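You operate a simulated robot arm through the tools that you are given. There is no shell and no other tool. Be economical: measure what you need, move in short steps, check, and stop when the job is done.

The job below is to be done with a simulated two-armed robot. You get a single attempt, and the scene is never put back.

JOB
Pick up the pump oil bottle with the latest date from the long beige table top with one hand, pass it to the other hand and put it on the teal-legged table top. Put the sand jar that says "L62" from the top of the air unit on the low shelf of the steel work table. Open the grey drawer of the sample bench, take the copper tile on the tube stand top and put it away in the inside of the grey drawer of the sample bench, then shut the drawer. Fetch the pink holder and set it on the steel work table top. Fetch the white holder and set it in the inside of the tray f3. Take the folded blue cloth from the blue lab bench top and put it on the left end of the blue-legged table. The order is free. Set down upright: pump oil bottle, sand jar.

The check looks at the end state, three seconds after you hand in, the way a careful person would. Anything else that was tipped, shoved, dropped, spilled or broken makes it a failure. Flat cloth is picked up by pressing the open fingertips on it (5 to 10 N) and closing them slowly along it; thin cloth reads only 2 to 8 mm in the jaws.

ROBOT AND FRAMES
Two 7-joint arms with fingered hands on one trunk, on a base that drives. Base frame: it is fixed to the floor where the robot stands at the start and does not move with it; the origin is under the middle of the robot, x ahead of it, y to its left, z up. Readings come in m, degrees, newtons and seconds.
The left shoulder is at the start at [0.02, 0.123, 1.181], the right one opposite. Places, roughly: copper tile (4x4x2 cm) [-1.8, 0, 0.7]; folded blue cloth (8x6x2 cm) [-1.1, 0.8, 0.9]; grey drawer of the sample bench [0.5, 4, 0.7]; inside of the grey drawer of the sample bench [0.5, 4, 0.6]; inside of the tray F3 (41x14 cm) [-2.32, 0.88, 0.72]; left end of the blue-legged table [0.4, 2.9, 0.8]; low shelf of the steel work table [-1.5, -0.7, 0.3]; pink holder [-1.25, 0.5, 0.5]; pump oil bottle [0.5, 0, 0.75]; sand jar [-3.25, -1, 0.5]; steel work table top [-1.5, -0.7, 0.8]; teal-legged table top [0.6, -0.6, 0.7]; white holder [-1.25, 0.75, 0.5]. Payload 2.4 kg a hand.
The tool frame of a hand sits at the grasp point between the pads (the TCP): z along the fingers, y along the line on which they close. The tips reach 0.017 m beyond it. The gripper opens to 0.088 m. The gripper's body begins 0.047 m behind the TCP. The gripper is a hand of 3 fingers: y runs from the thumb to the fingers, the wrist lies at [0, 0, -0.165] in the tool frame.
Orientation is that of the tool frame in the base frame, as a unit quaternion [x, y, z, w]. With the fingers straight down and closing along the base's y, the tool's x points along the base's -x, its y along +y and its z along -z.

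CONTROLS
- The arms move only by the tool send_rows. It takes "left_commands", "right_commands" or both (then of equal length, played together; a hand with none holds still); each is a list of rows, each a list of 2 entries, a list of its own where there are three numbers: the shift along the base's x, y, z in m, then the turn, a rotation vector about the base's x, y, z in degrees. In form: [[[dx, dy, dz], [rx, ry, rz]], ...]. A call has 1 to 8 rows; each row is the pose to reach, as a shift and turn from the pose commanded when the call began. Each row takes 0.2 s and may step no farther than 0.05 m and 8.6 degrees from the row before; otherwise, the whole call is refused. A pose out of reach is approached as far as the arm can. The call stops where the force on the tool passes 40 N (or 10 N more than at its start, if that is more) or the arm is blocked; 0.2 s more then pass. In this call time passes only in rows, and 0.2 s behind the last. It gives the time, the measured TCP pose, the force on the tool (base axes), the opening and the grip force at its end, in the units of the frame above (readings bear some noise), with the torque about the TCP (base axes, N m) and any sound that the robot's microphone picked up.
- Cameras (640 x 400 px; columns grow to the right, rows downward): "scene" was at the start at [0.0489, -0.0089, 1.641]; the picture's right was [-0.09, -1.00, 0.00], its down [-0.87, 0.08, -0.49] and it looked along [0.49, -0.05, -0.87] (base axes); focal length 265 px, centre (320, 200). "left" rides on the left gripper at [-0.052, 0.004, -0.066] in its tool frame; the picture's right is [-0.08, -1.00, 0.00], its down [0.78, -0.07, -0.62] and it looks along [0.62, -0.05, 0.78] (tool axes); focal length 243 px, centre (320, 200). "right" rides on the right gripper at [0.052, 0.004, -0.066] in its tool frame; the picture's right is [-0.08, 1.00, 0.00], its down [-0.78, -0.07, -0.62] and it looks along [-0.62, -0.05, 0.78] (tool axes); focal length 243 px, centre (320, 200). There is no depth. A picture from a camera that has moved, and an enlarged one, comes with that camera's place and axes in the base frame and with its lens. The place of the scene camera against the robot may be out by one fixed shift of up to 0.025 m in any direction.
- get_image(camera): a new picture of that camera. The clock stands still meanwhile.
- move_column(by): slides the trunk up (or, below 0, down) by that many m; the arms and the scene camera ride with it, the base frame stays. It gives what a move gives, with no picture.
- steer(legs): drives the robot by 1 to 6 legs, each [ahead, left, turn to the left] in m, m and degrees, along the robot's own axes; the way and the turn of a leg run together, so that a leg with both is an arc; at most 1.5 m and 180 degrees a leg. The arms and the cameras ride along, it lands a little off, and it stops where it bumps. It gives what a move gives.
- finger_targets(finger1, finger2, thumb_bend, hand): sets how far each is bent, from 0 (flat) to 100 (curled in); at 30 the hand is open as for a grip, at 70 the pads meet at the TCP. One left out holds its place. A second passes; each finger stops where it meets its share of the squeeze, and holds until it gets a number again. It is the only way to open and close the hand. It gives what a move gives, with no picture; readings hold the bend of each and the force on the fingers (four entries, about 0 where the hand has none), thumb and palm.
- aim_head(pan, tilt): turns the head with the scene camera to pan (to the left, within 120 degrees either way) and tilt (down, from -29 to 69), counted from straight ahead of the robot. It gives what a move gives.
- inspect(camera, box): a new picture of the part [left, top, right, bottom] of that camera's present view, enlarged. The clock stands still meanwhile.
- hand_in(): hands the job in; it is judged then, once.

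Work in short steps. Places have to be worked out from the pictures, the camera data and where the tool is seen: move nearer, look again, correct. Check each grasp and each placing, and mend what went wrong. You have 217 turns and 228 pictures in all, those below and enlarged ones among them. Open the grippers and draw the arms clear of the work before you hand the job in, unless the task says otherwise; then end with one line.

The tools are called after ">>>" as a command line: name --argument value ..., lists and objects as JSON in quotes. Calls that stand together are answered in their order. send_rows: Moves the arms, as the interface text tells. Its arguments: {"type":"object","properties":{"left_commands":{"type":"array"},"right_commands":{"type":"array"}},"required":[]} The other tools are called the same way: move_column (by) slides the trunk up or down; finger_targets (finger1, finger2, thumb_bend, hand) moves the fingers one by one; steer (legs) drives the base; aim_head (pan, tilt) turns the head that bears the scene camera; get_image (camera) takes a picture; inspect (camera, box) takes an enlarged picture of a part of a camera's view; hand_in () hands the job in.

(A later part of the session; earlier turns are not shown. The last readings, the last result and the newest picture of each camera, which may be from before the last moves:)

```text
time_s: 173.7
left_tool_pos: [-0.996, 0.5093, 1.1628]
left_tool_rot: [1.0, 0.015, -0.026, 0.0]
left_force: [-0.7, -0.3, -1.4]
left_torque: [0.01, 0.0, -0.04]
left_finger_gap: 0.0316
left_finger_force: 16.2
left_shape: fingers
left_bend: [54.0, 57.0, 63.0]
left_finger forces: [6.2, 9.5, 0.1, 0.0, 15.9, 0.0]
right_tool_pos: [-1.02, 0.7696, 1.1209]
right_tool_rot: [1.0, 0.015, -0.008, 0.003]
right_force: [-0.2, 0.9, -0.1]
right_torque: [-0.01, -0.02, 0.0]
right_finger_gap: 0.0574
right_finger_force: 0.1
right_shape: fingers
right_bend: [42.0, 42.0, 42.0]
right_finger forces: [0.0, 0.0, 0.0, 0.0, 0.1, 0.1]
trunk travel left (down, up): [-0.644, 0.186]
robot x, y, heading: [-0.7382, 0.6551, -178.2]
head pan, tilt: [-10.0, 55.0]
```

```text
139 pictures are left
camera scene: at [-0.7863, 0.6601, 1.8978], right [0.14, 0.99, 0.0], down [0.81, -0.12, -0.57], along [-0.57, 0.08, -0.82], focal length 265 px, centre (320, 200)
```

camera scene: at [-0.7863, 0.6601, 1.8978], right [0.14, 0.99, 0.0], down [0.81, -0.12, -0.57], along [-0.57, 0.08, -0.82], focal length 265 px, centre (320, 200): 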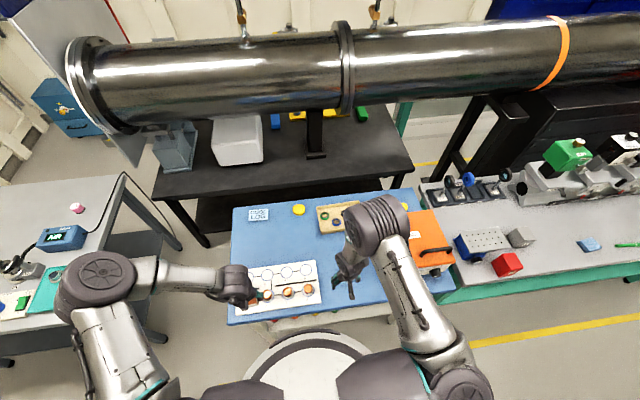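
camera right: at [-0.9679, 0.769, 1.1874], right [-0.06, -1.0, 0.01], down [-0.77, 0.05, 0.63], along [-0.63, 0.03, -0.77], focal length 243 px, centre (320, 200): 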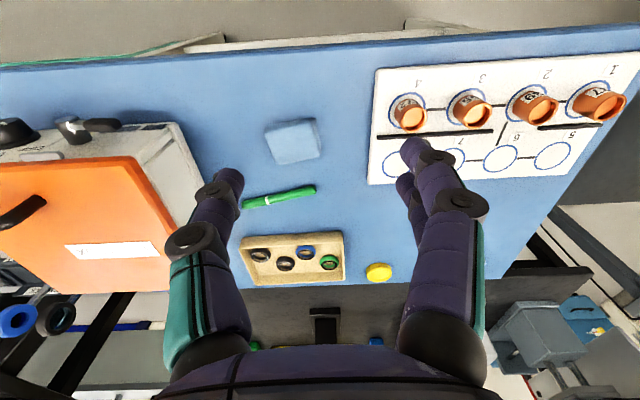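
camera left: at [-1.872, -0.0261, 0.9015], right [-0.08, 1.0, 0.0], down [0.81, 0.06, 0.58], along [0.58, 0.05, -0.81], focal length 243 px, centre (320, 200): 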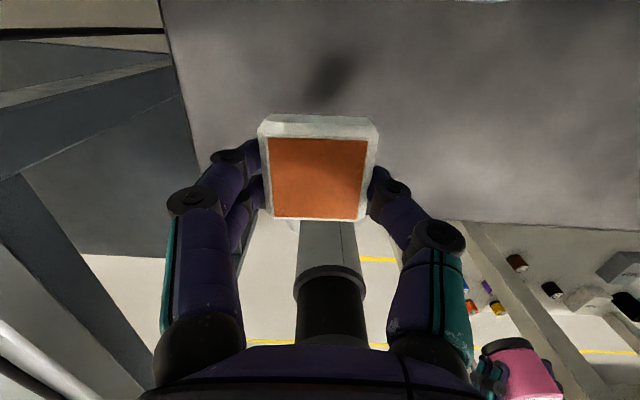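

The cloth is at about (-1.094, 0.806), turned about 14°. I lift the left hand a bit, lower the trunk, and put the right hand above the cloth, aligned with it.

>>> send_rows --left_commands '[[[0.02, 0, 0.02], [0, 0, 0]], [[0.04, 0, 0.04], [0, 0, 0]], [[0.05, -0.02, 0.06], [0, 0, 0]]]' --right_commands '[[[-0.025, 0.012, 0], [0, 0, 5]], [[-0.05, 0.024, 0], [0, 0, 10]], [[-0.074, 0.036, 0], [0, 0, 14]]]'

>>> move_column --by -0.12

>>> finger_targets --hand "right" --finger1 28 --finger2 28 --thumb_bend 28

>>> get_image --camera "right"

```text
time_s: 174.5
left_tool_pos: [-0.9451, 0.4899, 1.2225]
left_tool_rot: [1.0, 0.015, -0.025, 0.0]
left_force: [0.5, -0.1, -1.0]
left_torque: [0.02, 0.0, -0.03]
left_finger_gap: 0.0315
left_finger_force: 15.6
left_shape: fingers
left_bend: [54.0, 57.0, 63.0]
left_finger forces: [6.2, 9.6, 0.1, 0.1, 15.8, 0.1]
right_tool_pos: [-1.0924, 0.8056, 1.1214]
right_tool_rot: [0.99, 0.138, -0.009, 0.003]
right_force: [0.0, 0.4, 0.2]
right_torque: [-0.02, 0.01, 0.0]
right_finger_gap: 0.0577
right_finger_force: 0.1
right_shape: fingers
right_bend: [42.0, 42.0, 42.0]
right_finger forces: [0.0, 0.0, 0.1, 0.0, 0.0, 0.1]
trunk travel left (down, up): [-0.644, 0.186]
robot x, y, heading: [-0.7384, 0.6509, -178.4]
head pan, tilt: [-10.0, 55.0]
```

```text
time_s: 176.0
left_tool_pos: [-0.9457, 0.4886, 1.103]
left_tool_rot: [1.0, 0.015, -0.025, 0.0]
left_force: [-0.7, -0.7, 0.1]
left_torque: [-0.01, 0.0, 0.0]
left_finger_gap: 0.0318
left_finger_force: 15.4
left_shape: fingers
left_bend: [54.0, 57.0, 63.0]
left_finger forces: [6.2, 9.6, 0.0, 0.1, 15.8, 0.0]
right_tool_pos: [-1.0936, 0.806, 1.001]
right_tool_rot: [0.991, 0.135, -0.009, 0.003]
right_force: [-0.4, -0.5, -0.2]
right_torque: [0.02, -0.02, -0.02]
right_finger_gap: 0.0576
right_finger_force: 0.1
right_shape: fingers
right_bend: [42.0, 42.0, 42.0]
right_finger forces: [0.0, 0.0, 0.0, 0.0, 0.0, 0.0]
trunk travel left (down, up): [-0.524, 0.306]
robot x, y, heading: [-0.7372, 0.652, -178.0]
head pan, tilt: [-10.0, 55.0]
```

```text
time_s: 177.0
left_tool_pos: [-0.9467, 0.4904, 1.1026]
left_tool_rot: [1.0, 0.014, -0.026, 0.001]
left_force: [0.2, -0.7, -0.6]
left_torque: [-0.01, 0.02, 0.01]
left_finger_gap: 0.0315
left_finger_force: 15.4
left_shape: fingers
left_bend: [54.0, 57.0, 63.0]
left_finger forces: [6.2, 9.6, 0.0, 0.0, 15.8, 0.0]
right_tool_pos: [-1.093, 0.8061, 1.0013]
right_tool_rot: [0.991, 0.136, -0.008, 0.004]
right_force: [0.3, 0.0, 0.0]
right_torque: [-0.01, -0.03, -0.04]
right_finger_gap: 0.087
right_finger_force: 0.0
right_shape: fingers
right_bend: [28.0, 28.0, 28.0]
right_finger forces: [0.1, 0.0, 0.0, 0.0, 0.0, 0.0]
trunk travel left (down, up): [-0.524, 0.306]
robot x, y, heading: [-0.738, 0.6519, -178.1]
head pan, tilt: [-10.0, 55.0]
```

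```text
138 pictures are left
camera right: at [-1.0416, 0.8172, 1.0674], right [0.19, -0.98, 0.01], down [-0.76, -0.14, 0.63], along [-0.62, -0.12, -0.77], focal length 243 px, centre (320, 200)
```

right: 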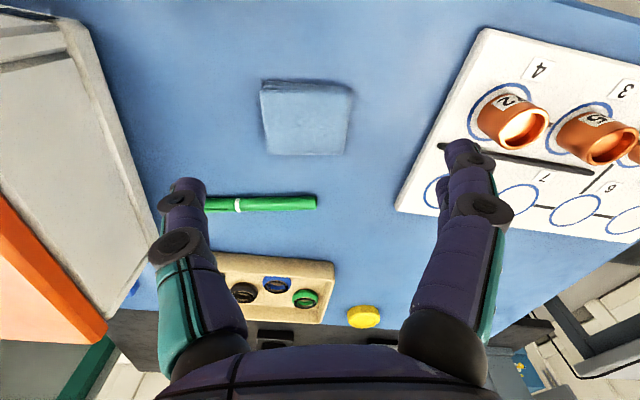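

The cloth's centre is at (-1.099, 0.815), about 6 cm across the jaw direction, with the fingers open 87 mm. I correct and descend carefully.

>>> send_rows --right_commands '[[[-0.006, 0.009, -0.03], [0, 0, 0]], [[-0.006, 0.009, -0.055], [0, 0, 0]], [[-0.006, 0.009, -0.065], [0, 0, 0]]]'

>>> get_image --camera "right"

```text
time_s: 177.8
left_tool_pos: [-0.945, 0.4894, 1.1037]
left_tool_rot: [1.0, 0.015, -0.026, 0.0]
left_force: [1.2, 0.2, -0.7]
left_torque: [-0.01, 0.01, 0.02]
left_finger_gap: 0.0315
left_finger_force: 16.2
left_shape: fingers
left_bend: [54.0, 57.0, 63.0]
left_finger forces: [6.3, 9.6, 0.1, 0.0, 15.9, 0.0]
right_tool_pos: [-1.0982, 0.8152, 0.9365]
right_tool_rot: [0.991, 0.136, -0.008, 0.004]
right_force: [-0.7, -0.3, 0.9]
right_torque: [0.02, -0.03, 0.03]
right_finger_gap: 0.0869
right_finger_force: 0.1
right_shape: fingers
right_bend: [28.0, 28.0, 28.0]
right_finger forces: [0.0, 0.0, 0.0, 0.0, 0.0, 0.0]
trunk travel left (down, up): [-0.524, 0.306]
robot x, y, heading: [-0.7354, 0.655, -178.1]
head pan, tilt: [-10.0, 55.0]
```

```text
137 pictures are left
camera right: at [-1.047, 0.8258, 1.0024], right [0.19, -0.98, 0.01], down [-0.76, -0.14, 0.63], along [-0.62, -0.12, -0.77], focal length 243 px, centre (320, 200)
```

right: 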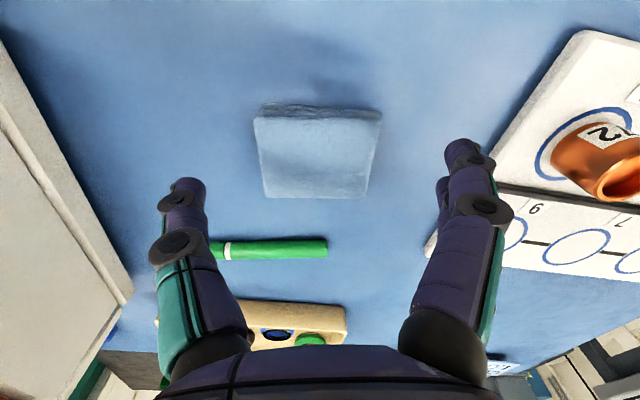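

The cloth top is near z 0.897, bench near 0.877. I go down 3.2 cm more.

>>> send_rows --right_commands '[[[-0.004, 0.002, -0.015], [0, 0, 0]], [[-0.005, 0.002, -0.025], [0, 0, 0]], [[-0.005, 0.002, -0.032], [0, 0, 0]]]'

>>> finger_targets --hand "right" --finger1 40 --finger2 40 --thumb_bend 40

>>> get_image --camera "right"

```text
time_s: 178.6
left_tool_pos: [-0.9455, 0.4903, 1.1031]
left_tool_rot: [1.0, 0.015, -0.026, 0.001]
left_force: [0.1, -0.4, -0.8]
left_torque: [0.02, -0.04, 0.0]
left_finger_gap: 0.0313
left_finger_force: 15.6
left_shape: fingers
left_bend: [54.0, 57.0, 63.0]
left_finger forces: [6.2, 9.6, 0.0, 0.0, 15.8, 0.0]
right_tool_pos: [-1.1043, 0.8174, 0.9041]
right_tool_rot: [0.991, 0.136, -0.008, 0.004]
right_force: [-0.1, 0.3, 0.3]
right_torque: [0.02, 0.01, -0.02]
right_finger_gap: 0.087
right_finger_force: 0.1
right_shape: fingers
right_bend: [28.0, 28.0, 28.0]
right_finger forces: [0.0, 0.0, 0.0, 0.0, 0.0, 0.0]
trunk travel left (down, up): [-0.524, 0.306]
robot x, y, heading: [-0.7346, 0.6525, -178.1]
head pan, tilt: [-10.0, 55.0]
```

```text
time_s: 179.6
left_tool_pos: [-0.945, 0.4901, 1.1034]
left_tool_rot: [1.0, 0.015, -0.025, 0.0]
left_force: [1.0, 0.1, -0.3]
left_torque: [-0.01, 0.01, -0.01]
left_finger_gap: 0.0313
left_finger_force: 16.1
left_shape: fingers
left_bend: [54.0, 57.0, 63.0]
left_finger forces: [6.2, 9.6, 0.0, 0.0, 15.7, 0.1]
right_tool_pos: [-1.1041, 0.8162, 0.9044]
right_tool_rot: [0.991, 0.135, -0.008, 0.003]
right_force: [-0.2, -0.3, -0.3]
right_torque: [-0.01, 0.03, -0.04]
right_finger_gap: 0.0631
right_finger_force: 0.0
right_shape: fingers
right_bend: [40.0, 40.0, 40.0]
right_finger forces: [0.0, 0.0, 0.0, 0.1, 0.1, 0.1]
trunk travel left (down, up): [-0.524, 0.306]
robot x, y, heading: [-0.7369, 0.6509, -178.0]
head pan, tilt: [-10.0, 55.0]
```

```text
136 pictures are left
camera right: at [-1.0521, 0.8285, 0.9708], right [0.19, -0.98, 0.01], down [-0.76, -0.14, 0.63], along [-0.62, -0.12, -0.77], focal length 243 px, centre (320, 200)
```

right: 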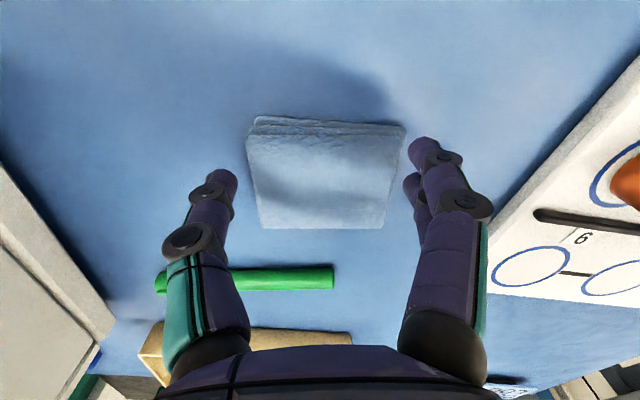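

I lower 8 mm more and close slowly on the cloth.

>>> send_rows --right_commands '[[[0, 0, -0.008], [0, 0, 0]]]'

>>> finger_targets --hand "right" --finger1 48 --finger2 48 --thumb_bend 48

>>> finger_targets --hand "right" --finger1 60 --finger2 60 --thumb_bend 60

>>> get_image --camera "right"

```text
time_s: 180.0
left_tool_pos: [-0.9446, 0.4886, 1.1028]
left_tool_rot: [1.0, 0.015, -0.026, 0.0]
left_force: [0.0, 0.0, -0.7]
left_torque: [0.0, 0.0, -0.01]
left_finger_gap: 0.0315
left_finger_force: 16.4
left_shape: fingers
left_bend: [54.0, 57.0, 63.0]
left_finger forces: [6.2, 9.6, 0.0, 0.0, 15.8, 0.0]
right_tool_pos: [-1.1051, 0.8173, 0.8965]
right_tool_rot: [0.991, 0.136, -0.009, 0.003]
right_force: [0.0, -0.3, 9.2]
right_torque: [-0.34, -0.09, -0.01]
right_finger_gap: 0.0655
right_finger_force: 4.2
right_shape: fingers
right_bend: [39.0, 39.0, 40.0]
right_finger forces: [4.7, 3.7, 0.0, 0.0, 0.0, 0.1]
trunk travel left (down, up): [-0.524, 0.306]
robot x, y, heading: [-0.7345, 0.6535, -177.9]
head pan, tilt: [-10.0, 55.0]
```

```text
time_s: 181.0
left_tool_pos: [-0.944, 0.4892, 1.1036]
left_tool_rot: [1.0, 0.015, -0.026, 0.0]
left_force: [0.2, -0.3, -0.6]
left_torque: [0.03, 0.0, 0.05]
left_finger_gap: 0.0316
left_finger_force: 15.4
left_shape: fingers
left_bend: [54.0, 57.0, 63.0]
left_finger forces: [6.2, 9.6, 0.0, 0.0, 15.9, 0.0]
right_tool_pos: [-1.1031, 0.8176, 0.8973]
right_tool_rot: [0.991, 0.136, -0.009, 0.004]
right_force: [-0.6, -1.2, 14.6]
right_torque: [-0.58, -0.14, -0.01]
right_finger_gap: 0.0595
right_finger_force: 8.9
right_shape: fingers
right_bend: [42.0, 42.0, 45.0]
right_finger forces: [7.5, 7.5, 0.0, 0.1, 2.5, 0.0]
trunk travel left (down, up): [-0.524, 0.306]
robot x, y, heading: [-0.7355, 0.6536, -178.4]
head pan, tilt: [-10.0, 55.0]
```

```text
time_s: 182.0
left_tool_pos: [-0.9452, 0.4894, 1.1018]
left_tool_rot: [1.0, 0.015, -0.025, 0.001]
left_force: [0.5, -0.1, -0.2]
left_torque: [-0.01, -0.01, -0.01]
left_finger_gap: 0.0314
left_finger_force: 16.1
left_shape: fingers
left_bend: [54.0, 57.0, 63.0]
left_finger forces: [6.1, 9.6, 0.0, 0.1, 15.9, 0.1]
right_tool_pos: [-1.1032, 0.8169, 0.8966]
right_tool_rot: [0.991, 0.136, -0.008, 0.004]
right_force: [0.2, -0.8, 15.4]
right_torque: [-0.67, -0.2, 0.01]
right_finger_gap: 0.0572
right_finger_force: 13.5
right_shape: fingers
right_bend: [45.0, 46.0, 50.0]
right_finger forces: [8.6, 8.5, 0.0, 0.0, 9.1, 0.1]
trunk travel left (down, up): [-0.524, 0.306]
robot x, y, heading: [-0.7368, 0.6511, -178.3]
head pan, tilt: [-10.0, 55.0]
```

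```text
135 pictures are left
camera right: at [-1.0511, 0.8278, 0.9632], right [0.19, -0.98, 0.01], down [-0.76, -0.14, 0.64], along [-0.62, -0.12, -0.77], focal length 243 px, centre (320, 200)
```

right: 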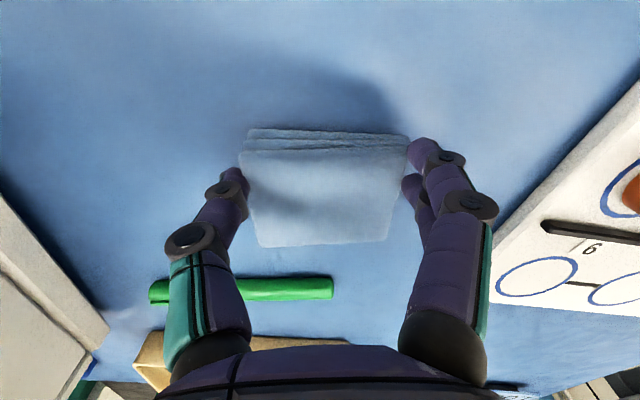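

The cloth is in the jaws (57 mm, 13 N). I rise 4 mm to unload the bench, tighten, and lift.

>>> send_rows --right_commands '[[[0, 0, 0.004], [0, 0, 0]]]'

>>> finger_targets --hand "right" --finger1 70 --finger2 70 --thumb_bend 70

>>> send_rows --right_commands '[[[0, 0, 0.015], [0, 0, 0]], [[0, 0, 0.04], [0, 0, 0]], [[0, 0, 0.07], [0, 0, 0]]]'

>>> get_image --camera "right"

```text
time_s: 182.4
left_tool_pos: [-0.9457, 0.4892, 1.1019]
left_tool_rot: [1.0, 0.015, -0.025, 0.0]
left_force: [0.5, -0.1, -1.1]
left_torque: [0.01, 0.0, 0.0]
left_finger_gap: 0.0313
left_finger_force: 15.3
left_shape: fingers
left_bend: [54.0, 57.0, 63.0]
left_finger forces: [6.2, 9.7, 0.1, 0.1, 15.7, 0.0]
right_tool_pos: [-1.1024, 0.8172, 0.8985]
right_tool_rot: [0.991, 0.135, -0.008, 0.004]
right_force: [-0.1, -0.6, -0.7]
right_torque: [-0.01, 0.02, 0.0]
right_finger_gap: 0.0572
right_finger_force: 12.4
right_shape: fingers
right_bend: [45.0, 46.0, 50.0]
right_finger forces: [6.7, 6.5, 0.1, 0.0, 11.5, 0.0]
trunk travel left (down, up): [-0.524, 0.306]
robot x, y, heading: [-0.7385, 0.6487, -178.1]
head pan, tilt: [-10.0, 55.0]
```

```text
time_s: 183.4
left_tool_pos: [-0.9461, 0.4889, 1.1026]
left_tool_rot: [1.0, 0.014, -0.026, 0.0]
left_force: [0.5, -0.8, -0.6]
left_torque: [0.01, 0.0, 0.0]
left_finger_gap: 0.0316
left_finger_force: 15.8
left_shape: fingers
left_bend: [54.0, 57.0, 63.0]
left_finger forces: [6.2, 9.6, 0.0, 0.0, 15.8, 0.0]
right_tool_pos: [-1.1036, 0.8165, 0.8997]
right_tool_rot: [0.991, 0.136, -0.009, 0.004]
right_force: [1.0, -0.5, 0.1]
right_torque: [-0.02, 0.02, -0.01]
right_finger_gap: 0.0562
right_finger_force: 15.2
right_shape: fingers
right_bend: [41.0, 42.0, 56.0]
right_finger forces: [7.7, 7.9, 0.0, 0.0, 14.1, 0.1]
trunk travel left (down, up): [-0.524, 0.306]
robot x, y, heading: [-0.7312, 0.6491, -178.0]
head pan, tilt: [-10.0, 55.0]
```

```text
time_s: 184.2
left_tool_pos: [-0.9447, 0.4889, 1.1039]
left_tool_rot: [1.0, 0.015, -0.025, 0.0]
left_force: [-0.2, -0.4, -0.5]
left_torque: [-0.01, 0.02, 0.03]
left_finger_gap: 0.0315
left_finger_force: 15.6
left_shape: fingers
left_bend: [54.0, 57.0, 63.0]
left_finger forces: [6.2, 9.7, 0.0, 0.1, 15.8, 0.1]
right_tool_pos: [-1.1035, 0.8163, 0.9693]
right_tool_rot: [0.991, 0.137, -0.008, 0.004]
right_force: [0.0, 0.3, -0.7]
right_torque: [-0.06, 0.02, 0.02]
right_finger_gap: 0.0562
right_finger_force: 14.7
right_shape: fingers
right_bend: [41.0, 42.0, 56.0]
right_finger forces: [7.9, 8.0, 0.0, 0.0, 14.0, 0.1]
trunk travel left (down, up): [-0.524, 0.306]
robot x, y, heading: [-0.7373, 0.6496, -178.0]
head pan, tilt: [-10.0, 55.0]
```

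```text
134 pictures are left
camera right: at [-1.0522, 0.8282, 1.0362], right [0.19, -0.98, 0.01], down [-0.76, -0.14, 0.63], along [-0.62, -0.12, -0.77], focal length 243 px, centre (320, 200)
```

right: 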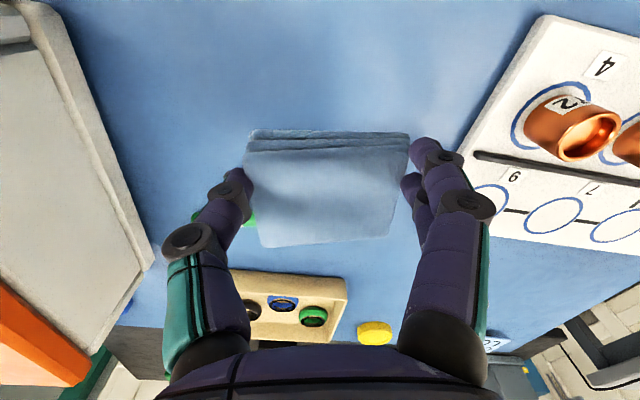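

The cloth is held. I raise the trunk, back out and drive up the aisle to the blue-legged table's left end.

>>> move_column --by 0.1

>>> steer --legs '[[-0.35, 0, 0], [0, 0, -92], [1.1, 0, 0], [1.0, 0, 0], [0, 0, -90]]'

>>> aim_head --pan 10 --tilt 40

>>> get_image --camera "scene"

```text
time_s: 185.6
left_tool_pos: [-0.9457, 0.4893, 1.2031]
left_tool_rot: [1.0, 0.015, -0.025, 0.001]
left_force: [-0.6, 0.0, -0.4]
left_torque: [-0.01, 0.02, 0.0]
left_finger_gap: 0.0317
left_finger_force: 15.5
left_shape: fingers
left_bend: [54.0, 57.0, 63.0]
left_finger forces: [6.2, 9.6, 0.0, 0.0, 15.7, 0.1]
right_tool_pos: [-1.1053, 0.8174, 1.0701]
right_tool_rot: [0.991, 0.136, -0.008, 0.004]
right_force: [0.2, 0.4, -1.2]
right_torque: [0.03, 0.0, 0.06]
right_finger_gap: 0.0564
right_finger_force: 14.9
right_shape: fingers
right_bend: [41.0, 42.0, 56.0]
right_finger forces: [8.0, 8.0, 0.0, 0.0, 14.0, 0.0]
trunk travel left (down, up): [-0.624, 0.206]
robot x, y, heading: [-0.7372, 0.6512, -178.0]
head pan, tilt: [-10.0, 55.0]
```

```text
time_s: 205.5
left_tool_pos: [-0.1996, 2.9226, 1.2027]
left_tool_rot: [-0.004, 1.0, -0.001, 0.025]
left_force: [-0.4, 0.4, -0.8]
left_torque: [0.01, 0.0, 0.0]
left_finger_gap: 0.0314
left_finger_force: 15.5
left_shape: fingers
left_bend: [54.0, 57.0, 63.0]
left_finger forces: [6.1, 9.4, 0.0, 0.1, 15.6, 0.0]
right_tool_pos: [-0.0479, 2.5917, 1.0692]
right_tool_rot: [-0.125, 0.992, 0.004, 0.009]
right_force: [-0.5, -0.8, -0.1]
right_torque: [0.01, -0.03, 0.03]
right_finger_gap: 0.0556
right_finger_force: 13.6
right_shape: fingers
right_bend: [41.0, 42.0, 56.0]
right_finger forces: [6.9, 7.6, 0.0, 0.1, 13.6, 0.1]
trunk travel left (down, up): [-0.624, 0.206]
robot x, y, heading: [-0.4128, 2.7652, 0.6]
head pan, tilt: [-10.0, 55.0]
```

```text
time_s: 206.3
left_tool_pos: [-0.1987, 2.9215, 1.2027]
left_tool_rot: [-0.004, 1.0, 0.0, 0.026]
left_force: [0.2, 0.3, -0.8]
left_torque: [0.0, -0.03, -0.01]
left_finger_gap: 0.031
left_finger_force: 15.0
left_shape: fingers
left_bend: [54.0, 57.0, 63.0]
left_finger forces: [6.1, 9.6, 0.0, 0.0, 15.6, 0.0]
right_tool_pos: [-0.0487, 2.5917, 1.0693]
right_tool_rot: [-0.125, 0.992, 0.003, 0.008]
right_force: [0.5, -0.4, 0.3]
right_torque: [0.02, -0.02, 0.01]
right_finger_gap: 0.0559
right_finger_force: 14.8
right_shape: fingers
right_bend: [41.0, 42.0, 56.0]
right_finger forces: [6.8, 7.6, 0.0, 0.0, 13.6, 0.1]
trunk travel left (down, up): [-0.624, 0.206]
robot x, y, heading: [-0.4129, 2.7676, 0.7]
head pan, tilt: [10.0, 40.0]
```

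```text
133 pictures are left
camera scene: at [-0.3453, 2.7768, 1.8985], right [0.18, -0.98, 0.0], down [-0.63, -0.12, -0.77], along [0.75, 0.14, -0.64], focal length 265 px, centre (320, 200)
```

scene: 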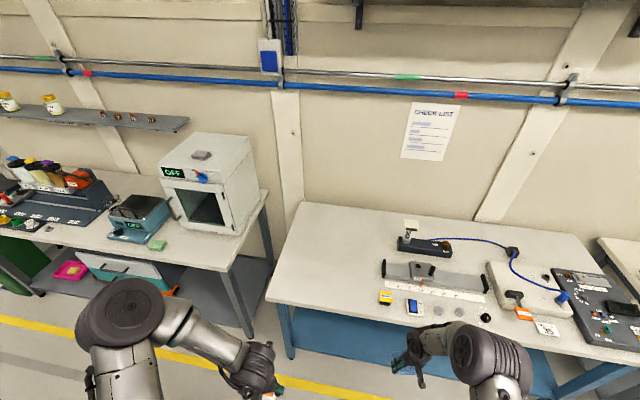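

The left end of the blue-legged table is clear; I aim for about (0.37, 2.93). I drive in.

>>> steer --legs '[[0, 0.33, 0], [0.39, 0, 0]]'

>>> get_image --camera "right"

>>> get_image --camera "scene"

```text
time_s: 210.5
left_tool_pos: [0.1901, 3.2494, 1.2026]
left_tool_rot: [-0.004, 1.0, 0.001, 0.025]
left_force: [-1.4, 0.2, 0.6]
left_torque: [-0.03, -0.04, 0.02]
left_finger_gap: 0.0315
left_finger_force: 15.4
left_shape: fingers
left_bend: [54.0, 57.0, 63.0]
left_finger forces: [6.1, 9.5, 0.1, 0.0, 15.6, 0.0]
right_tool_pos: [0.3392, 2.9195, 1.0694]
right_tool_rot: [-0.125, 0.992, 0.004, 0.009]
right_force: [-0.3, -0.8, -0.1]
right_torque: [0.0, 0.02, -0.01]
right_finger_gap: 0.0559
right_finger_force: 14.3
right_shape: fingers
right_bend: [41.0, 42.0, 56.0]
right_finger forces: [6.9, 7.6, 0.0, 0.0, 13.6, 0.1]
trunk travel left (down, up): [-0.624, 0.206]
robot x, y, heading: [-0.0263, 3.093, 0.7]
head pan, tilt: [10.0, 40.0]
```

```text
132 pictures are left
camera right: at [0.2859, 2.9107, 1.1357], right [-0.16, 0.99, 0.01], down [0.76, 0.12, 0.63], along [0.62, 0.11, -0.77], focal length 243 px, centre (320, 200)
```

right: 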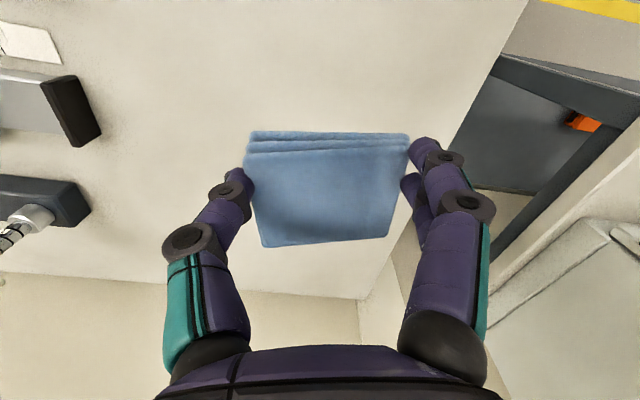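

```text
131 pictures are left
camera scene: at [0.0425, 3.1044, 1.8985], right [0.18, -0.98, 0.0], down [-0.63, -0.12, -0.77], along [0.75, 0.14, -0.64], focal length 265 px, centre (320, 200)
```

scene: 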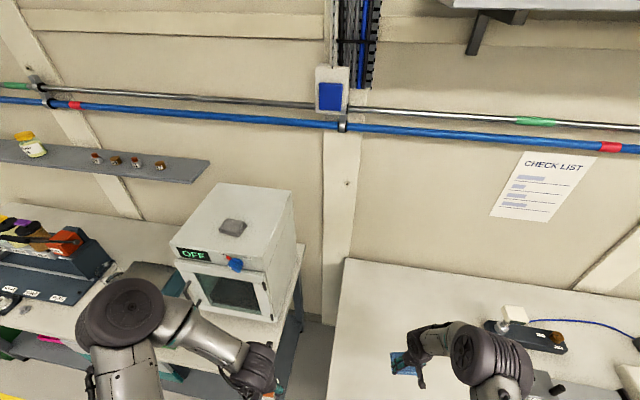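

The place is right. I lower with the trunk, then in small arm steps to contact.

>>> move_column --by -0.2

>>> send_rows --right_commands '[[[0.02, 0, -0.015], [0, 0, 0]], [[0.02, 0, -0.025], [0, 0, 0]], [[0.02, 0, -0.033], [0, 0, 0]], [[0.02, 0, -0.039], [0, 0, 0]], [[0.02, 0, -0.044], [0, 0, 0]]]'

>>> get_image --camera "right"

```text
time_s: 212.7
left_tool_pos: [0.1875, 3.2501, 1.0033]
left_tool_rot: [-0.003, 1.0, 0.001, 0.025]
left_force: [-0.1, 0.0, 0.3]
left_torque: [-0.01, -0.01, -0.03]
left_finger_gap: 0.0314
left_finger_force: 15.4
left_shape: fingers
left_bend: [54.0, 57.0, 63.0]
left_finger forces: [6.2, 9.5, 0.1, 0.1, 15.6, 0.1]
right_tool_pos: [0.338, 2.9189, 0.8699]
right_tool_rot: [-0.124, 0.992, 0.004, 0.008]
right_force: [0.6, -0.4, -0.6]
right_torque: [-0.02, 0.03, 0.04]
right_finger_gap: 0.0561
right_finger_force: 14.3
right_shape: fingers
right_bend: [41.0, 42.0, 56.0]
right_finger forces: [6.9, 7.7, 0.0, 0.1, 13.7, 0.1]
trunk travel left (down, up): [-0.424, 0.406]
robot x, y, heading: [-0.0238, 3.0921, 0.5]
head pan, tilt: [10.0, 40.0]
```

```text
time_s: 213.6
left_tool_pos: [0.1856, 3.2502, 1.0037]
left_tool_rot: [-0.003, 1.0, 0.0, 0.026]
left_force: [-0.2, -0.1, -1.5]
left_torque: [0.0, -0.02, -0.02]
left_finger_gap: 0.0313
left_finger_force: 15.9
left_shape: fingers
left_bend: [54.0, 57.0, 63.0]
left_finger forces: [6.1, 9.5, 0.0, 0.0, 15.6, 0.1]
right_tool_pos: [0.3598, 2.9202, 0.8388]
right_tool_rot: [-0.123, 0.992, 0.005, 0.014]
right_force: [-8.8, 2.2, 34.5]
right_torque: [0.61, 0.42, 0.13]
right_finger_gap: 0.0102
right_finger_force: 17.6
right_shape: fingers
right_bend: [68.0, 66.0, 70.0]
right_finger forces: [20.5, 14.9, 0.0, 0.0, 0.0, 0.0]
trunk travel left (down, up): [-0.424, 0.406]
robot x, y, heading: [-0.024, 3.0933, 0.6]
head pan, tilt: [10.0, 40.0]
stopped in row 4 (right hand): the force on the tool passed its limit at 45 N (the readings are from after the stop); the commanded pose is now the measured one
```

```text
130 pictures are left
camera right: at [0.3054, 2.9129, 0.905], right [-0.16, 0.99, 0.01], down [0.76, 0.12, 0.64], along [0.63, 0.11, -0.77], focal length 243 px, centre (320, 200)
```

right: 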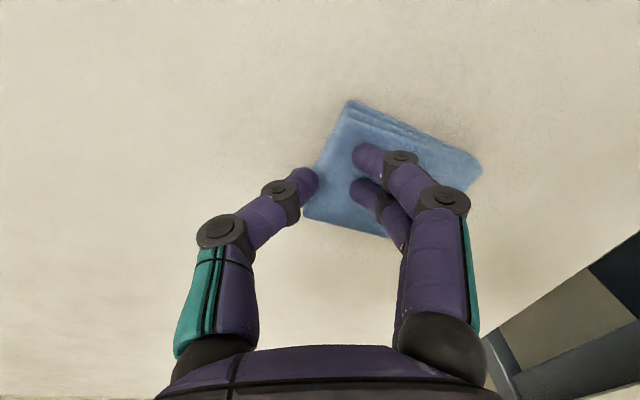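

The cloth squeezed out of the fingers and lies flat on the table under them. I raise the hand and check it.

>>> send_rows --right_commands '[[[0, 0, 0.02], [0, 0, 0]], [[0, 0, 0.06], [0, 0, 0]], [[0, 0, 0.1], [0, 0, 0]]]'

>>> finger_targets --hand "right" --finger1 30 --finger2 30 --thumb_bend 30

>>> get_image --camera "right"

```text
time_s: 214.4
left_tool_pos: [0.1877, 3.2492, 1.0023]
left_tool_rot: [-0.004, 1.0, 0.0, 0.025]
left_force: [-0.5, 0.2, -0.5]
left_torque: [-0.01, 0.0, 0.01]
left_finger_gap: 0.0315
left_finger_force: 15.5
left_shape: fingers
left_bend: [54.0, 57.0, 63.0]
left_finger forces: [6.0, 9.5, 0.1, 0.0, 15.5, 0.1]
right_tool_pos: [0.3612, 2.9206, 0.9371]
right_tool_rot: [-0.126, 0.992, 0.005, 0.011]
right_force: [0.1, -0.5, 0.4]
right_torque: [0.0, 0.0, 0.0]
right_finger_gap: 0.0119
right_finger_force: 0.1
right_shape: fingers
right_bend: [57.0, 58.0, 70.0]
right_finger forces: [0.1, 0.0, 0.0, 0.1, 0.0, 0.1]
trunk travel left (down, up): [-0.424, 0.406]
robot x, y, heading: [-0.0284, 3.0943, 0.6]
head pan, tilt: [10.0, 40.0]
```

```text
time_s: 215.4
left_tool_pos: [0.1872, 3.2494, 1.0035]
left_tool_rot: [-0.002, 1.0, 0.0, 0.025]
left_force: [-0.3, 0.2, -0.5]
left_torque: [0.02, 0.0, 0.0]
left_finger_gap: 0.0313
left_finger_force: 15.3
left_shape: fingers
left_bend: [54.0, 57.0, 63.0]
left_finger forces: [6.0, 9.5, 0.1, 0.0, 15.7, 0.1]
right_tool_pos: [0.3614, 2.9208, 0.9354]
right_tool_rot: [-0.124, 0.992, 0.005, 0.011]
right_force: [-1.0, -0.3, 0.6]
right_torque: [-0.02, 0.02, -0.01]
right_finger_gap: 0.084
right_finger_force: 0.0
right_shape: fingers
right_bend: [30.0, 30.0, 30.0]
right_finger forces: [0.0, 0.0, 0.0, 0.0, 0.0, 0.0]
trunk travel left (down, up): [-0.424, 0.406]
robot x, y, heading: [-0.025, 3.0914, 0.4]
head pan, tilt: [10.0, 40.0]
```

```text
129 pictures are left
camera right: at [0.308, 2.9124, 1.0025], right [-0.16, 0.99, 0.01], down [0.76, 0.12, 0.64], along [0.63, 0.11, -0.77], focal length 243 px, centre (320, 200)
```

right: 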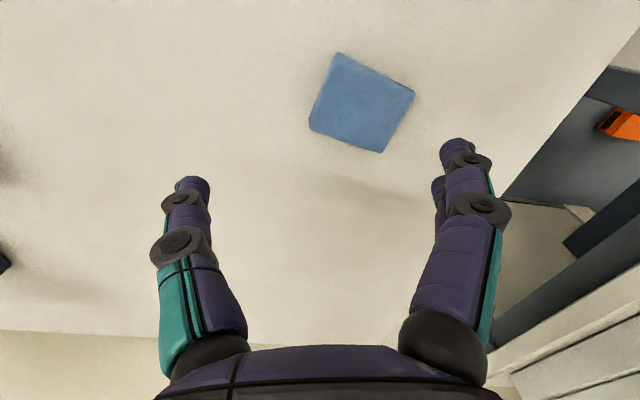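

The folded cloth lies at (0.36, 2.95) on the left end. Next I back out and look at the sample bench's drawers.

>>> move_column --by 0.1

>>> steer --legs '[[-0.4, 0, 0], [0, 0.85, 0]]'

>>> aim_head --pan 0 --tilt 40

>>> get_image --camera "scene"

```text
time_s: 216.7
left_tool_pos: [0.1888, 3.2505, 1.1026]
left_tool_rot: [-0.004, 1.0, 0.001, 0.025]
left_force: [0.0, -0.2, -0.6]
left_torque: [0.01, -0.01, -0.01]
left_finger_gap: 0.0314
left_finger_force: 15.2
left_shape: fingers
left_bend: [54.0, 57.0, 63.0]
left_finger forces: [6.1, 9.5, 0.0, 0.0, 15.6, 0.0]
right_tool_pos: [0.3623, 2.9206, 1.0366]
right_tool_rot: [-0.125, 0.992, 0.005, 0.011]
right_force: [0.3, -0.7, 0.2]
right_torque: [0.01, -0.01, 0.01]
right_finger_gap: 0.0841
right_finger_force: 0.0
right_shape: fingers
right_bend: [30.0, 30.0, 30.0]
right_finger forces: [0.0, 0.1, 0.1, 0.0, 0.0, 0.0]
trunk travel left (down, up): [-0.524, 0.306]
robot x, y, heading: [-0.0293, 3.0912, 0.6]
head pan, tilt: [10.0, 40.0]
```

```text
time_s: 223.4
left_tool_pos: [-0.224, 4.11, 1.1032]
left_tool_rot: [-0.009, 1.0, 0.0, 0.025]
left_force: [-0.5, 0.1, -0.7]
left_torque: [0.0, 0.0, 0.01]
left_finger_gap: 0.031
left_finger_force: 15.5
left_shape: fingers
left_bend: [54.0, 57.0, 63.0]
left_finger forces: [6.1, 9.5, 0.0, 0.1, 15.6, 0.0]
right_tool_pos: [-0.0463, 3.7822, 1.0371]
right_tool_rot: [-0.129, 0.992, 0.005, 0.012]
right_force: [1.0, 0.4, -0.6]
right_torque: [0.02, -0.01, 0.0]
right_finger_gap: 0.0843
right_finger_force: 0.0
right_shape: fingers
right_bend: [30.0, 30.0, 30.0]
right_finger forces: [0.0, 0.1, 0.0, 0.1, 0.1, 0.0]
trunk travel left (down, up): [-0.524, 0.306]
robot x, y, heading: [-0.4349, 3.9501, 0.9]
head pan, tilt: [10.0, 40.0]
```

```text
time_s: 224.1
left_tool_pos: [-0.2232, 4.1117, 1.1015]
left_tool_rot: [-0.009, 1.0, 0.001, 0.025]
left_force: [-0.7, -0.6, -0.7]
left_torque: [0.0, -0.01, -0.02]
left_finger_gap: 0.0313
left_finger_force: 15.2
left_shape: fingers
left_bend: [54.0, 57.0, 63.0]
left_finger forces: [6.1, 9.5, 0.0, 0.0, 15.6, 0.1]
right_tool_pos: [-0.0455, 3.7819, 1.0372]
right_tool_rot: [-0.13, 0.991, 0.005, 0.011]
right_force: [-0.4, -0.8, -0.2]
right_torque: [-0.01, 0.02, 0.01]
right_finger_gap: 0.0841
right_finger_force: 0.2
right_shape: fingers
right_bend: [30.0, 30.0, 30.0]
right_finger forces: [0.0, 0.0, 0.0, 0.1, 0.0, 0.1]
trunk travel left (down, up): [-0.524, 0.306]
robot x, y, heading: [-0.4341, 3.9471, 1.3]
head pan, tilt: [0.0, 40.0]
```

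```text
128 pictures are left
camera scene: at [-0.3666, 3.9489, 1.7985], right [0.02, -1.0, 0.0], down [-0.64, -0.01, -0.77], along [0.77, 0.02, -0.64], focal length 265 px, centre (320, 200)
```

scene: 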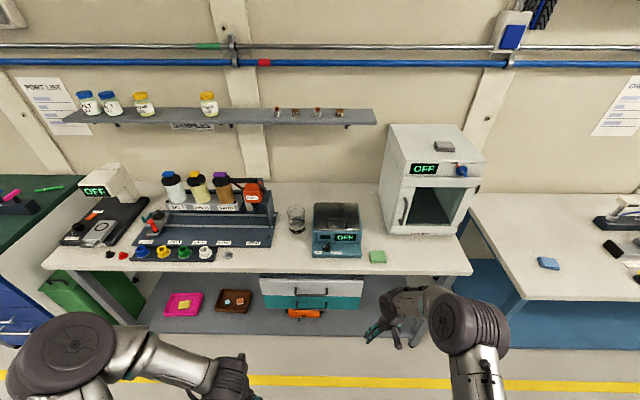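

I enlarge the drawer unit.

>>> inspect --camera "scene" --box '[230, 250, 400, 340]'

>>> move_column --by -0.4

>>> get_image --camera "scene"

>>> get_image --camera "right"

```text
3.76 times, centred on (315, 295) of scene
camera zoom: at [-0.3666, 3.9489, 1.7985], right [0.02, -1.0, 0.0], down [-0.64, -0.01, -0.77], along [0.77, 0.02, -0.64], focal length 998 px, centre (339, -158)
```

zoom: 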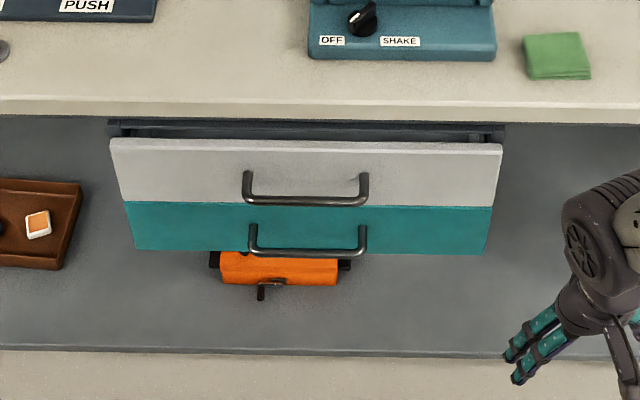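

```text
time_s: 227.9
left_tool_pos: [-0.2235, 4.1092, 0.7013]
left_tool_rot: [-0.008, 1.0, -0.001, 0.026]
left_force: [-0.4, 0.5, 0.2]
left_torque: [-0.01, 0.01, -0.02]
left_finger_gap: 0.0313
left_finger_force: 15.3
left_shape: fingers
left_bend: [54.0, 57.0, 63.0]
left_finger forces: [6.1, 9.4, 0.0, 0.1, 15.6, 0.0]
right_tool_pos: [-0.0469, 3.7828, 0.6365]
right_tool_rot: [-0.128, 0.992, 0.005, 0.011]
right_force: [0.7, 0.6, 1.0]
right_torque: [0.01, 0.03, -0.05]
right_finger_gap: 0.084
right_finger_force: 0.0
right_shape: fingers
right_bend: [30.0, 30.0, 30.0]
right_finger forces: [0.0, 0.0, 0.0, 0.0, 0.0, 0.0]
trunk travel left (down, up): [-0.124, 0.706]
robot x, y, heading: [-0.433, 3.9499, 1.2]
head pan, tilt: [0.0, 40.0]
```

```text
126 pictures are left
camera scene: at [-0.3667, 3.9489, 1.3986], right [0.02, -1.0, 0.0], down [-0.64, -0.01, -0.77], along [0.77, 0.02, -0.64], focal length 265 px, centre (320, 200)
```

scene: 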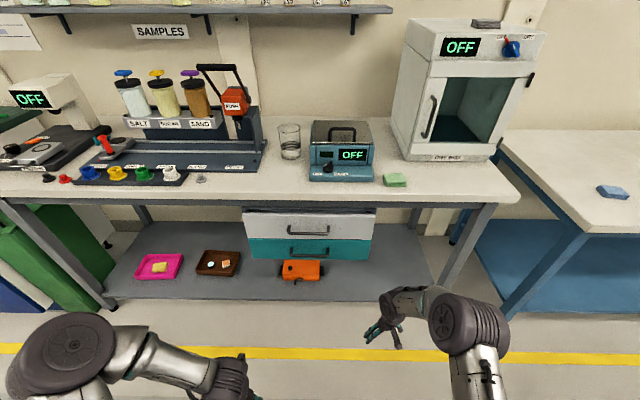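

```text
125 pictures are left
camera right: at [-0.1, 3.7742, 0.7026], right [-0.17, 0.98, 0.01], down [0.76, 0.13, 0.64], along [0.63, 0.12, -0.77], focal length 243 px, centre (320, 200)
```

right: 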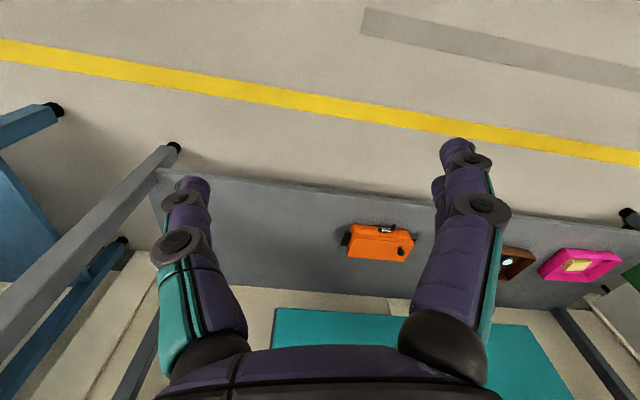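

The grey drawer is the upper one, with a horizontal bar handle near (0.25, 4.01, 0.72). I'll grip the bar with the right hand level and closing vertically, so I start turning that hand.

>>> send_rows --right_commands '[[[0, 0.02, 0.03], [0, 0, -7]], [[0, 0.04, 0.06], [0, 0, -13.5]]]'

>>> send_rows --right_commands '[[[0, 0, 0.01], [-4.95, -4.95, 4.95]], [[0, 0, 0.02], [-9.9, -9.9, 9.9]], [[0, 0, 0.02], [-14.8, -14.8, 14.8]], [[0, 0, 0.02], [-19.8, -19.8, 19.8]], [[0, 0, 0.02], [-24.7, -24.7, 24.7]], [[0, 0, 0.02], [-29.7, -29.7, 29.7]], [[0, 0, 0.02], [-34.6, -34.6, 34.6]]]'

>>> send_rows --right_commands '[[[0, 0, 0], [-4.95, -4.95, 4.95]], [[0, 0, 0], [-9.9, -9.9, 9.9]], [[0, 0, 0], [-14.8, -14.8, 14.8]], [[0, 0, 0], [-19.8, -19.8, 19.8]], [[0, 0, 0], [-24.7, -24.7, 24.7]], [[0, 0, 0], [-29.7, -29.7, 29.7]], [[0, 0, 0], [-34.6, -34.6, 34.6]]]'

>>> get_image --camera "right"

>>> get_image --camera "scene"

```text
time_s: 228.5
left_tool_pos: [-0.2234, 4.111, 0.7022]
left_tool_rot: [-0.007, 1.0, 0.0, 0.024]
left_force: [0.0, -0.1, -0.3]
left_torque: [0.04, -0.01, 0.03]
left_finger_gap: 0.0312
left_finger_force: 15.4
left_shape: fingers
left_bend: [54.0, 57.0, 63.0]
left_finger forces: [6.0, 9.5, 0.0, 0.0, 15.6, 0.1]
right_tool_pos: [-0.0438, 3.8239, 0.6958]
right_tool_rot: [-0.01, 1.0, 0.004, 0.011]
right_force: [0.8, 0.0, -0.3]
right_torque: [0.04, -0.03, 0.01]
right_finger_gap: 0.084
right_finger_force: 0.1
right_shape: fingers
right_bend: [30.0, 30.0, 30.0]
right_finger forces: [0.0, 0.1, 0.0, 0.1, 0.0, 0.1]
trunk travel left (down, up): [-0.124, 0.706]
robot x, y, heading: [-0.4358, 3.9504, 1.3]
head pan, tilt: [0.0, 40.0]
```

```text
refused: row 4 steps farther than a row can; nothing moved
```

```text
refused: row 4 steps farther than a row can; nothing moved
```

```text
124 pictures are left
camera right: at [-0.0993, 3.8286, 0.7627], right [0.06, 1.0, 0.01], down [0.77, -0.06, 0.64], along [0.64, -0.03, -0.77], focal length 243 px, centre (320, 200)
```

right: 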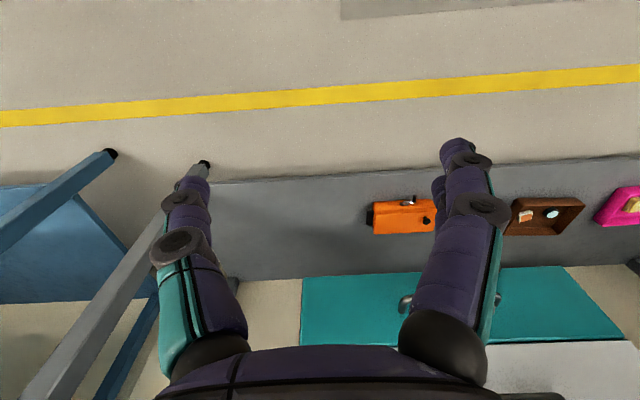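

```text
123 pictures are left
camera scene: at [-0.3668, 3.949, 1.3985], right [0.02, -1.0, 0.0], down [-0.64, -0.01, -0.77], along [0.77, 0.02, -0.64], focal length 265 px, centre (320, 200)
```

scene: 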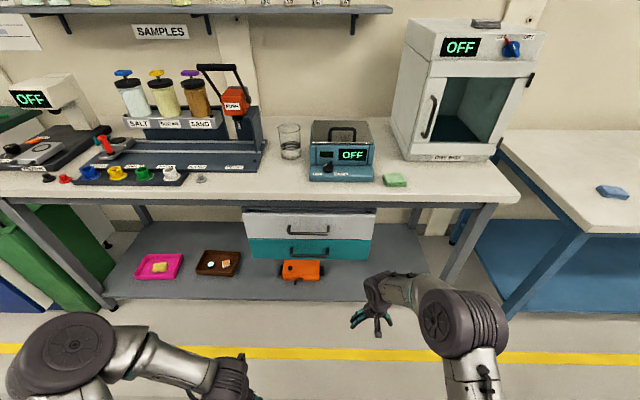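

A rounding error exceeded the step limit; I repeat with slightly smaller turns.

>>> send_rows --right_commands '[[[0, 0, 0.01], [-4.9, -4.9, 4.9]], [[0, 0, 0.02], [-9.8, -9.8, 9.8]], [[0, 0, 0.02], [-14.7, -14.7, 14.7]], [[0, 0, 0.02], [-19.6, -19.6, 19.6]], [[0, 0, 0.02], [-24.5, -24.5, 24.5]], [[0, 0, 0.02], [-29.4, -29.4, 29.4]], [[0, 0, 0.02], [-34.3, -34.3, 34.3]]]'

>>> send_rows --right_commands '[[[0, 0, 0], [-4.9, -4.9, 4.9]], [[0, 0, 0], [-9.8, -9.8, 9.8]], [[0, 0, 0], [-14.7, -14.7, 14.7]], [[0, 0, 0], [-19.6, -19.6, 19.6]], [[0, 0, 0], [-24.5, -24.5, 24.5]], [[0, 0, 0], [-29.4, -29.4, 29.4]], [[0, 0, 0], [-34.3, -34.3, 34.3]]]'

>>> get_image --camera "right"

>>> get_image --camera "scene"

```text
time_s: 230.1
left_tool_pos: [-0.2236, 4.1111, 0.703]
left_tool_rot: [-0.008, 1.0, 0.0, 0.025]
left_force: [-0.2, -0.8, -0.4]
left_torque: [-0.01, -0.02, 0.04]
left_finger_gap: 0.0313
left_finger_force: 15.7
left_shape: fingers
left_bend: [54.0, 57.0, 63.0]
left_finger forces: [6.1, 9.5, 0.1, 0.1, 15.6, 0.1]
right_tool_pos: [-0.0464, 3.822, 0.7167]
right_tool_rot: [-0.301, 0.862, -0.283, 0.292]
right_force: [-0.1, 0.2, -0.2]
right_torque: [-0.01, -0.02, -0.01]
right_finger_gap: 0.0847
right_finger_force: 0.0
right_shape: fingers
right_bend: [30.0, 30.0, 30.0]
right_finger forces: [0.0, 0.1, 0.0, 0.1, 0.1, 0.0]
trunk travel left (down, up): [-0.124, 0.706]
robot x, y, heading: [-0.4399, 3.952, 0.9]
head pan, tilt: [0.0, 40.0]
```

```text
time_s: 231.7
left_tool_pos: [-0.2235, 4.1109, 0.7027]
left_tool_rot: [-0.008, 1.0, 0.001, 0.025]
left_force: [0.1, 0.4, -0.3]
left_torque: [-0.01, 0.03, -0.01]
left_finger_gap: 0.0311
left_finger_force: 15.3
left_shape: fingers
left_bend: [54.0, 57.0, 63.0]
left_finger forces: [6.1, 9.4, 0.0, 0.0, 15.6, 0.0]
right_tool_pos: [-0.0471, 3.8234, 0.715]
right_tool_rot: [0.511, -0.498, 0.495, -0.496]
right_force: [0.6, 0.2, -0.8]
right_torque: [0.01, -0.06, -0.01]
right_finger_gap: 0.0842
right_finger_force: 0.1
right_shape: fingers
right_bend: [30.0, 30.0, 30.0]
right_finger forces: [0.0, 0.1, 0.0, 0.0, 0.0, 0.1]
trunk travel left (down, up): [-0.124, 0.706]
robot x, y, heading: [-0.4354, 3.952, 1.3]
head pan, tilt: [0.0, 40.0]
```

```text
122 pictures are left
camera right: at [-0.1124, 3.771, 0.7147], right [-0.02, 0.07, -1.0], down [-0.63, 0.77, 0.07], along [0.78, 0.63, 0.03], focal length 243 px, centre (320, 200)
```

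right: 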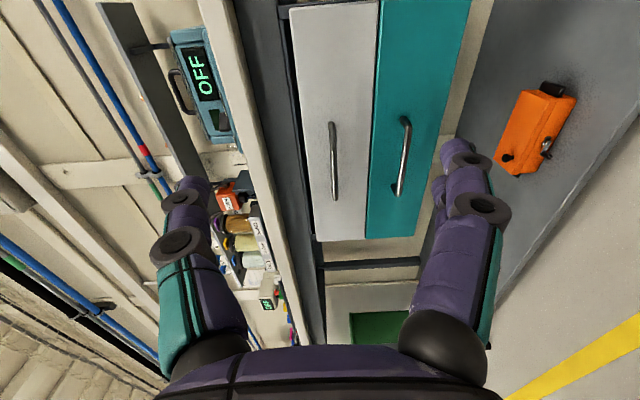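

```text
121 pictures are left
camera scene: at [-0.3667, 3.949, 1.3985], right [0.02, -1.0, 0.0], down [-0.64, -0.01, -0.77], along [0.77, 0.02, -0.64], focal length 265 px, centre (320, 200)
```

scene: 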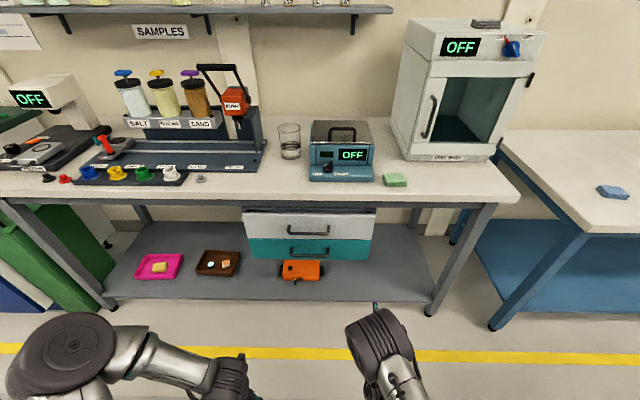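

The hand is level and the camera sees the handle at about (0.265, 4.0, 0.70). I drive left and forward to line up, then look again.

>>> steer --legs '[[0.17, 0.175, -1.2]]'

>>> get_image --camera "right"

>>> get_image --camera "scene"

```text
time_s: 233.5
left_tool_pos: [-0.0488, 4.276, 0.7022]
left_tool_rot: [0.002, 1.0, 0.001, 0.025]
left_force: [0.2, -1.7, -0.6]
left_torque: [0.01, 0.01, -0.02]
left_finger_gap: 0.0313
left_finger_force: 15.2
left_shape: fingers
left_bend: [54.0, 57.0, 63.0]
left_finger forces: [6.1, 9.4, 0.0, 0.0, 15.7, 0.0]
right_tool_pos: [0.1205, 3.9846, 0.7162]
right_tool_rot: [0.505, -0.505, 0.5, -0.49]
right_force: [-0.2, -0.5, -0.1]
right_torque: [0.03, 0.0, 0.04]
right_finger_gap: 0.0843
right_finger_force: 0.0
right_shape: fingers
right_bend: [30.0, 30.0, 30.0]
right_finger forces: [0.0, 0.0, 0.0, 0.0, 0.0, 0.1]
trunk travel left (down, up): [-0.124, 0.706]
robot x, y, heading: [-0.2631, 4.1219, -0.3]
head pan, tilt: [0.0, 40.0]
```

```text
120 pictures are left
camera right: at [0.0543, 3.9348, 0.7147], right [-0.02, 0.07, -1.0], down [-0.61, 0.79, 0.07], along [0.79, 0.61, 0.03], focal length 243 px, centre (320, 200)
```

right: 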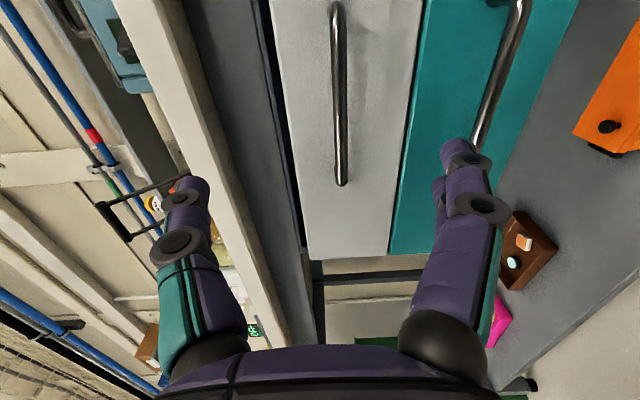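

```text
119 pictures are left
camera scene: at [-0.1961, 4.1183, 1.3985], right [0.0, -1.0, 0.0], down [-0.64, 0.0, -0.77], along [0.77, 0.0, -0.64], focal length 265 px, centre (320, 200)
```

scene: 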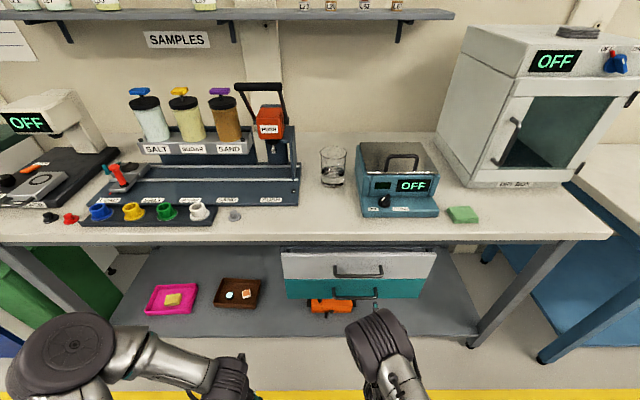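

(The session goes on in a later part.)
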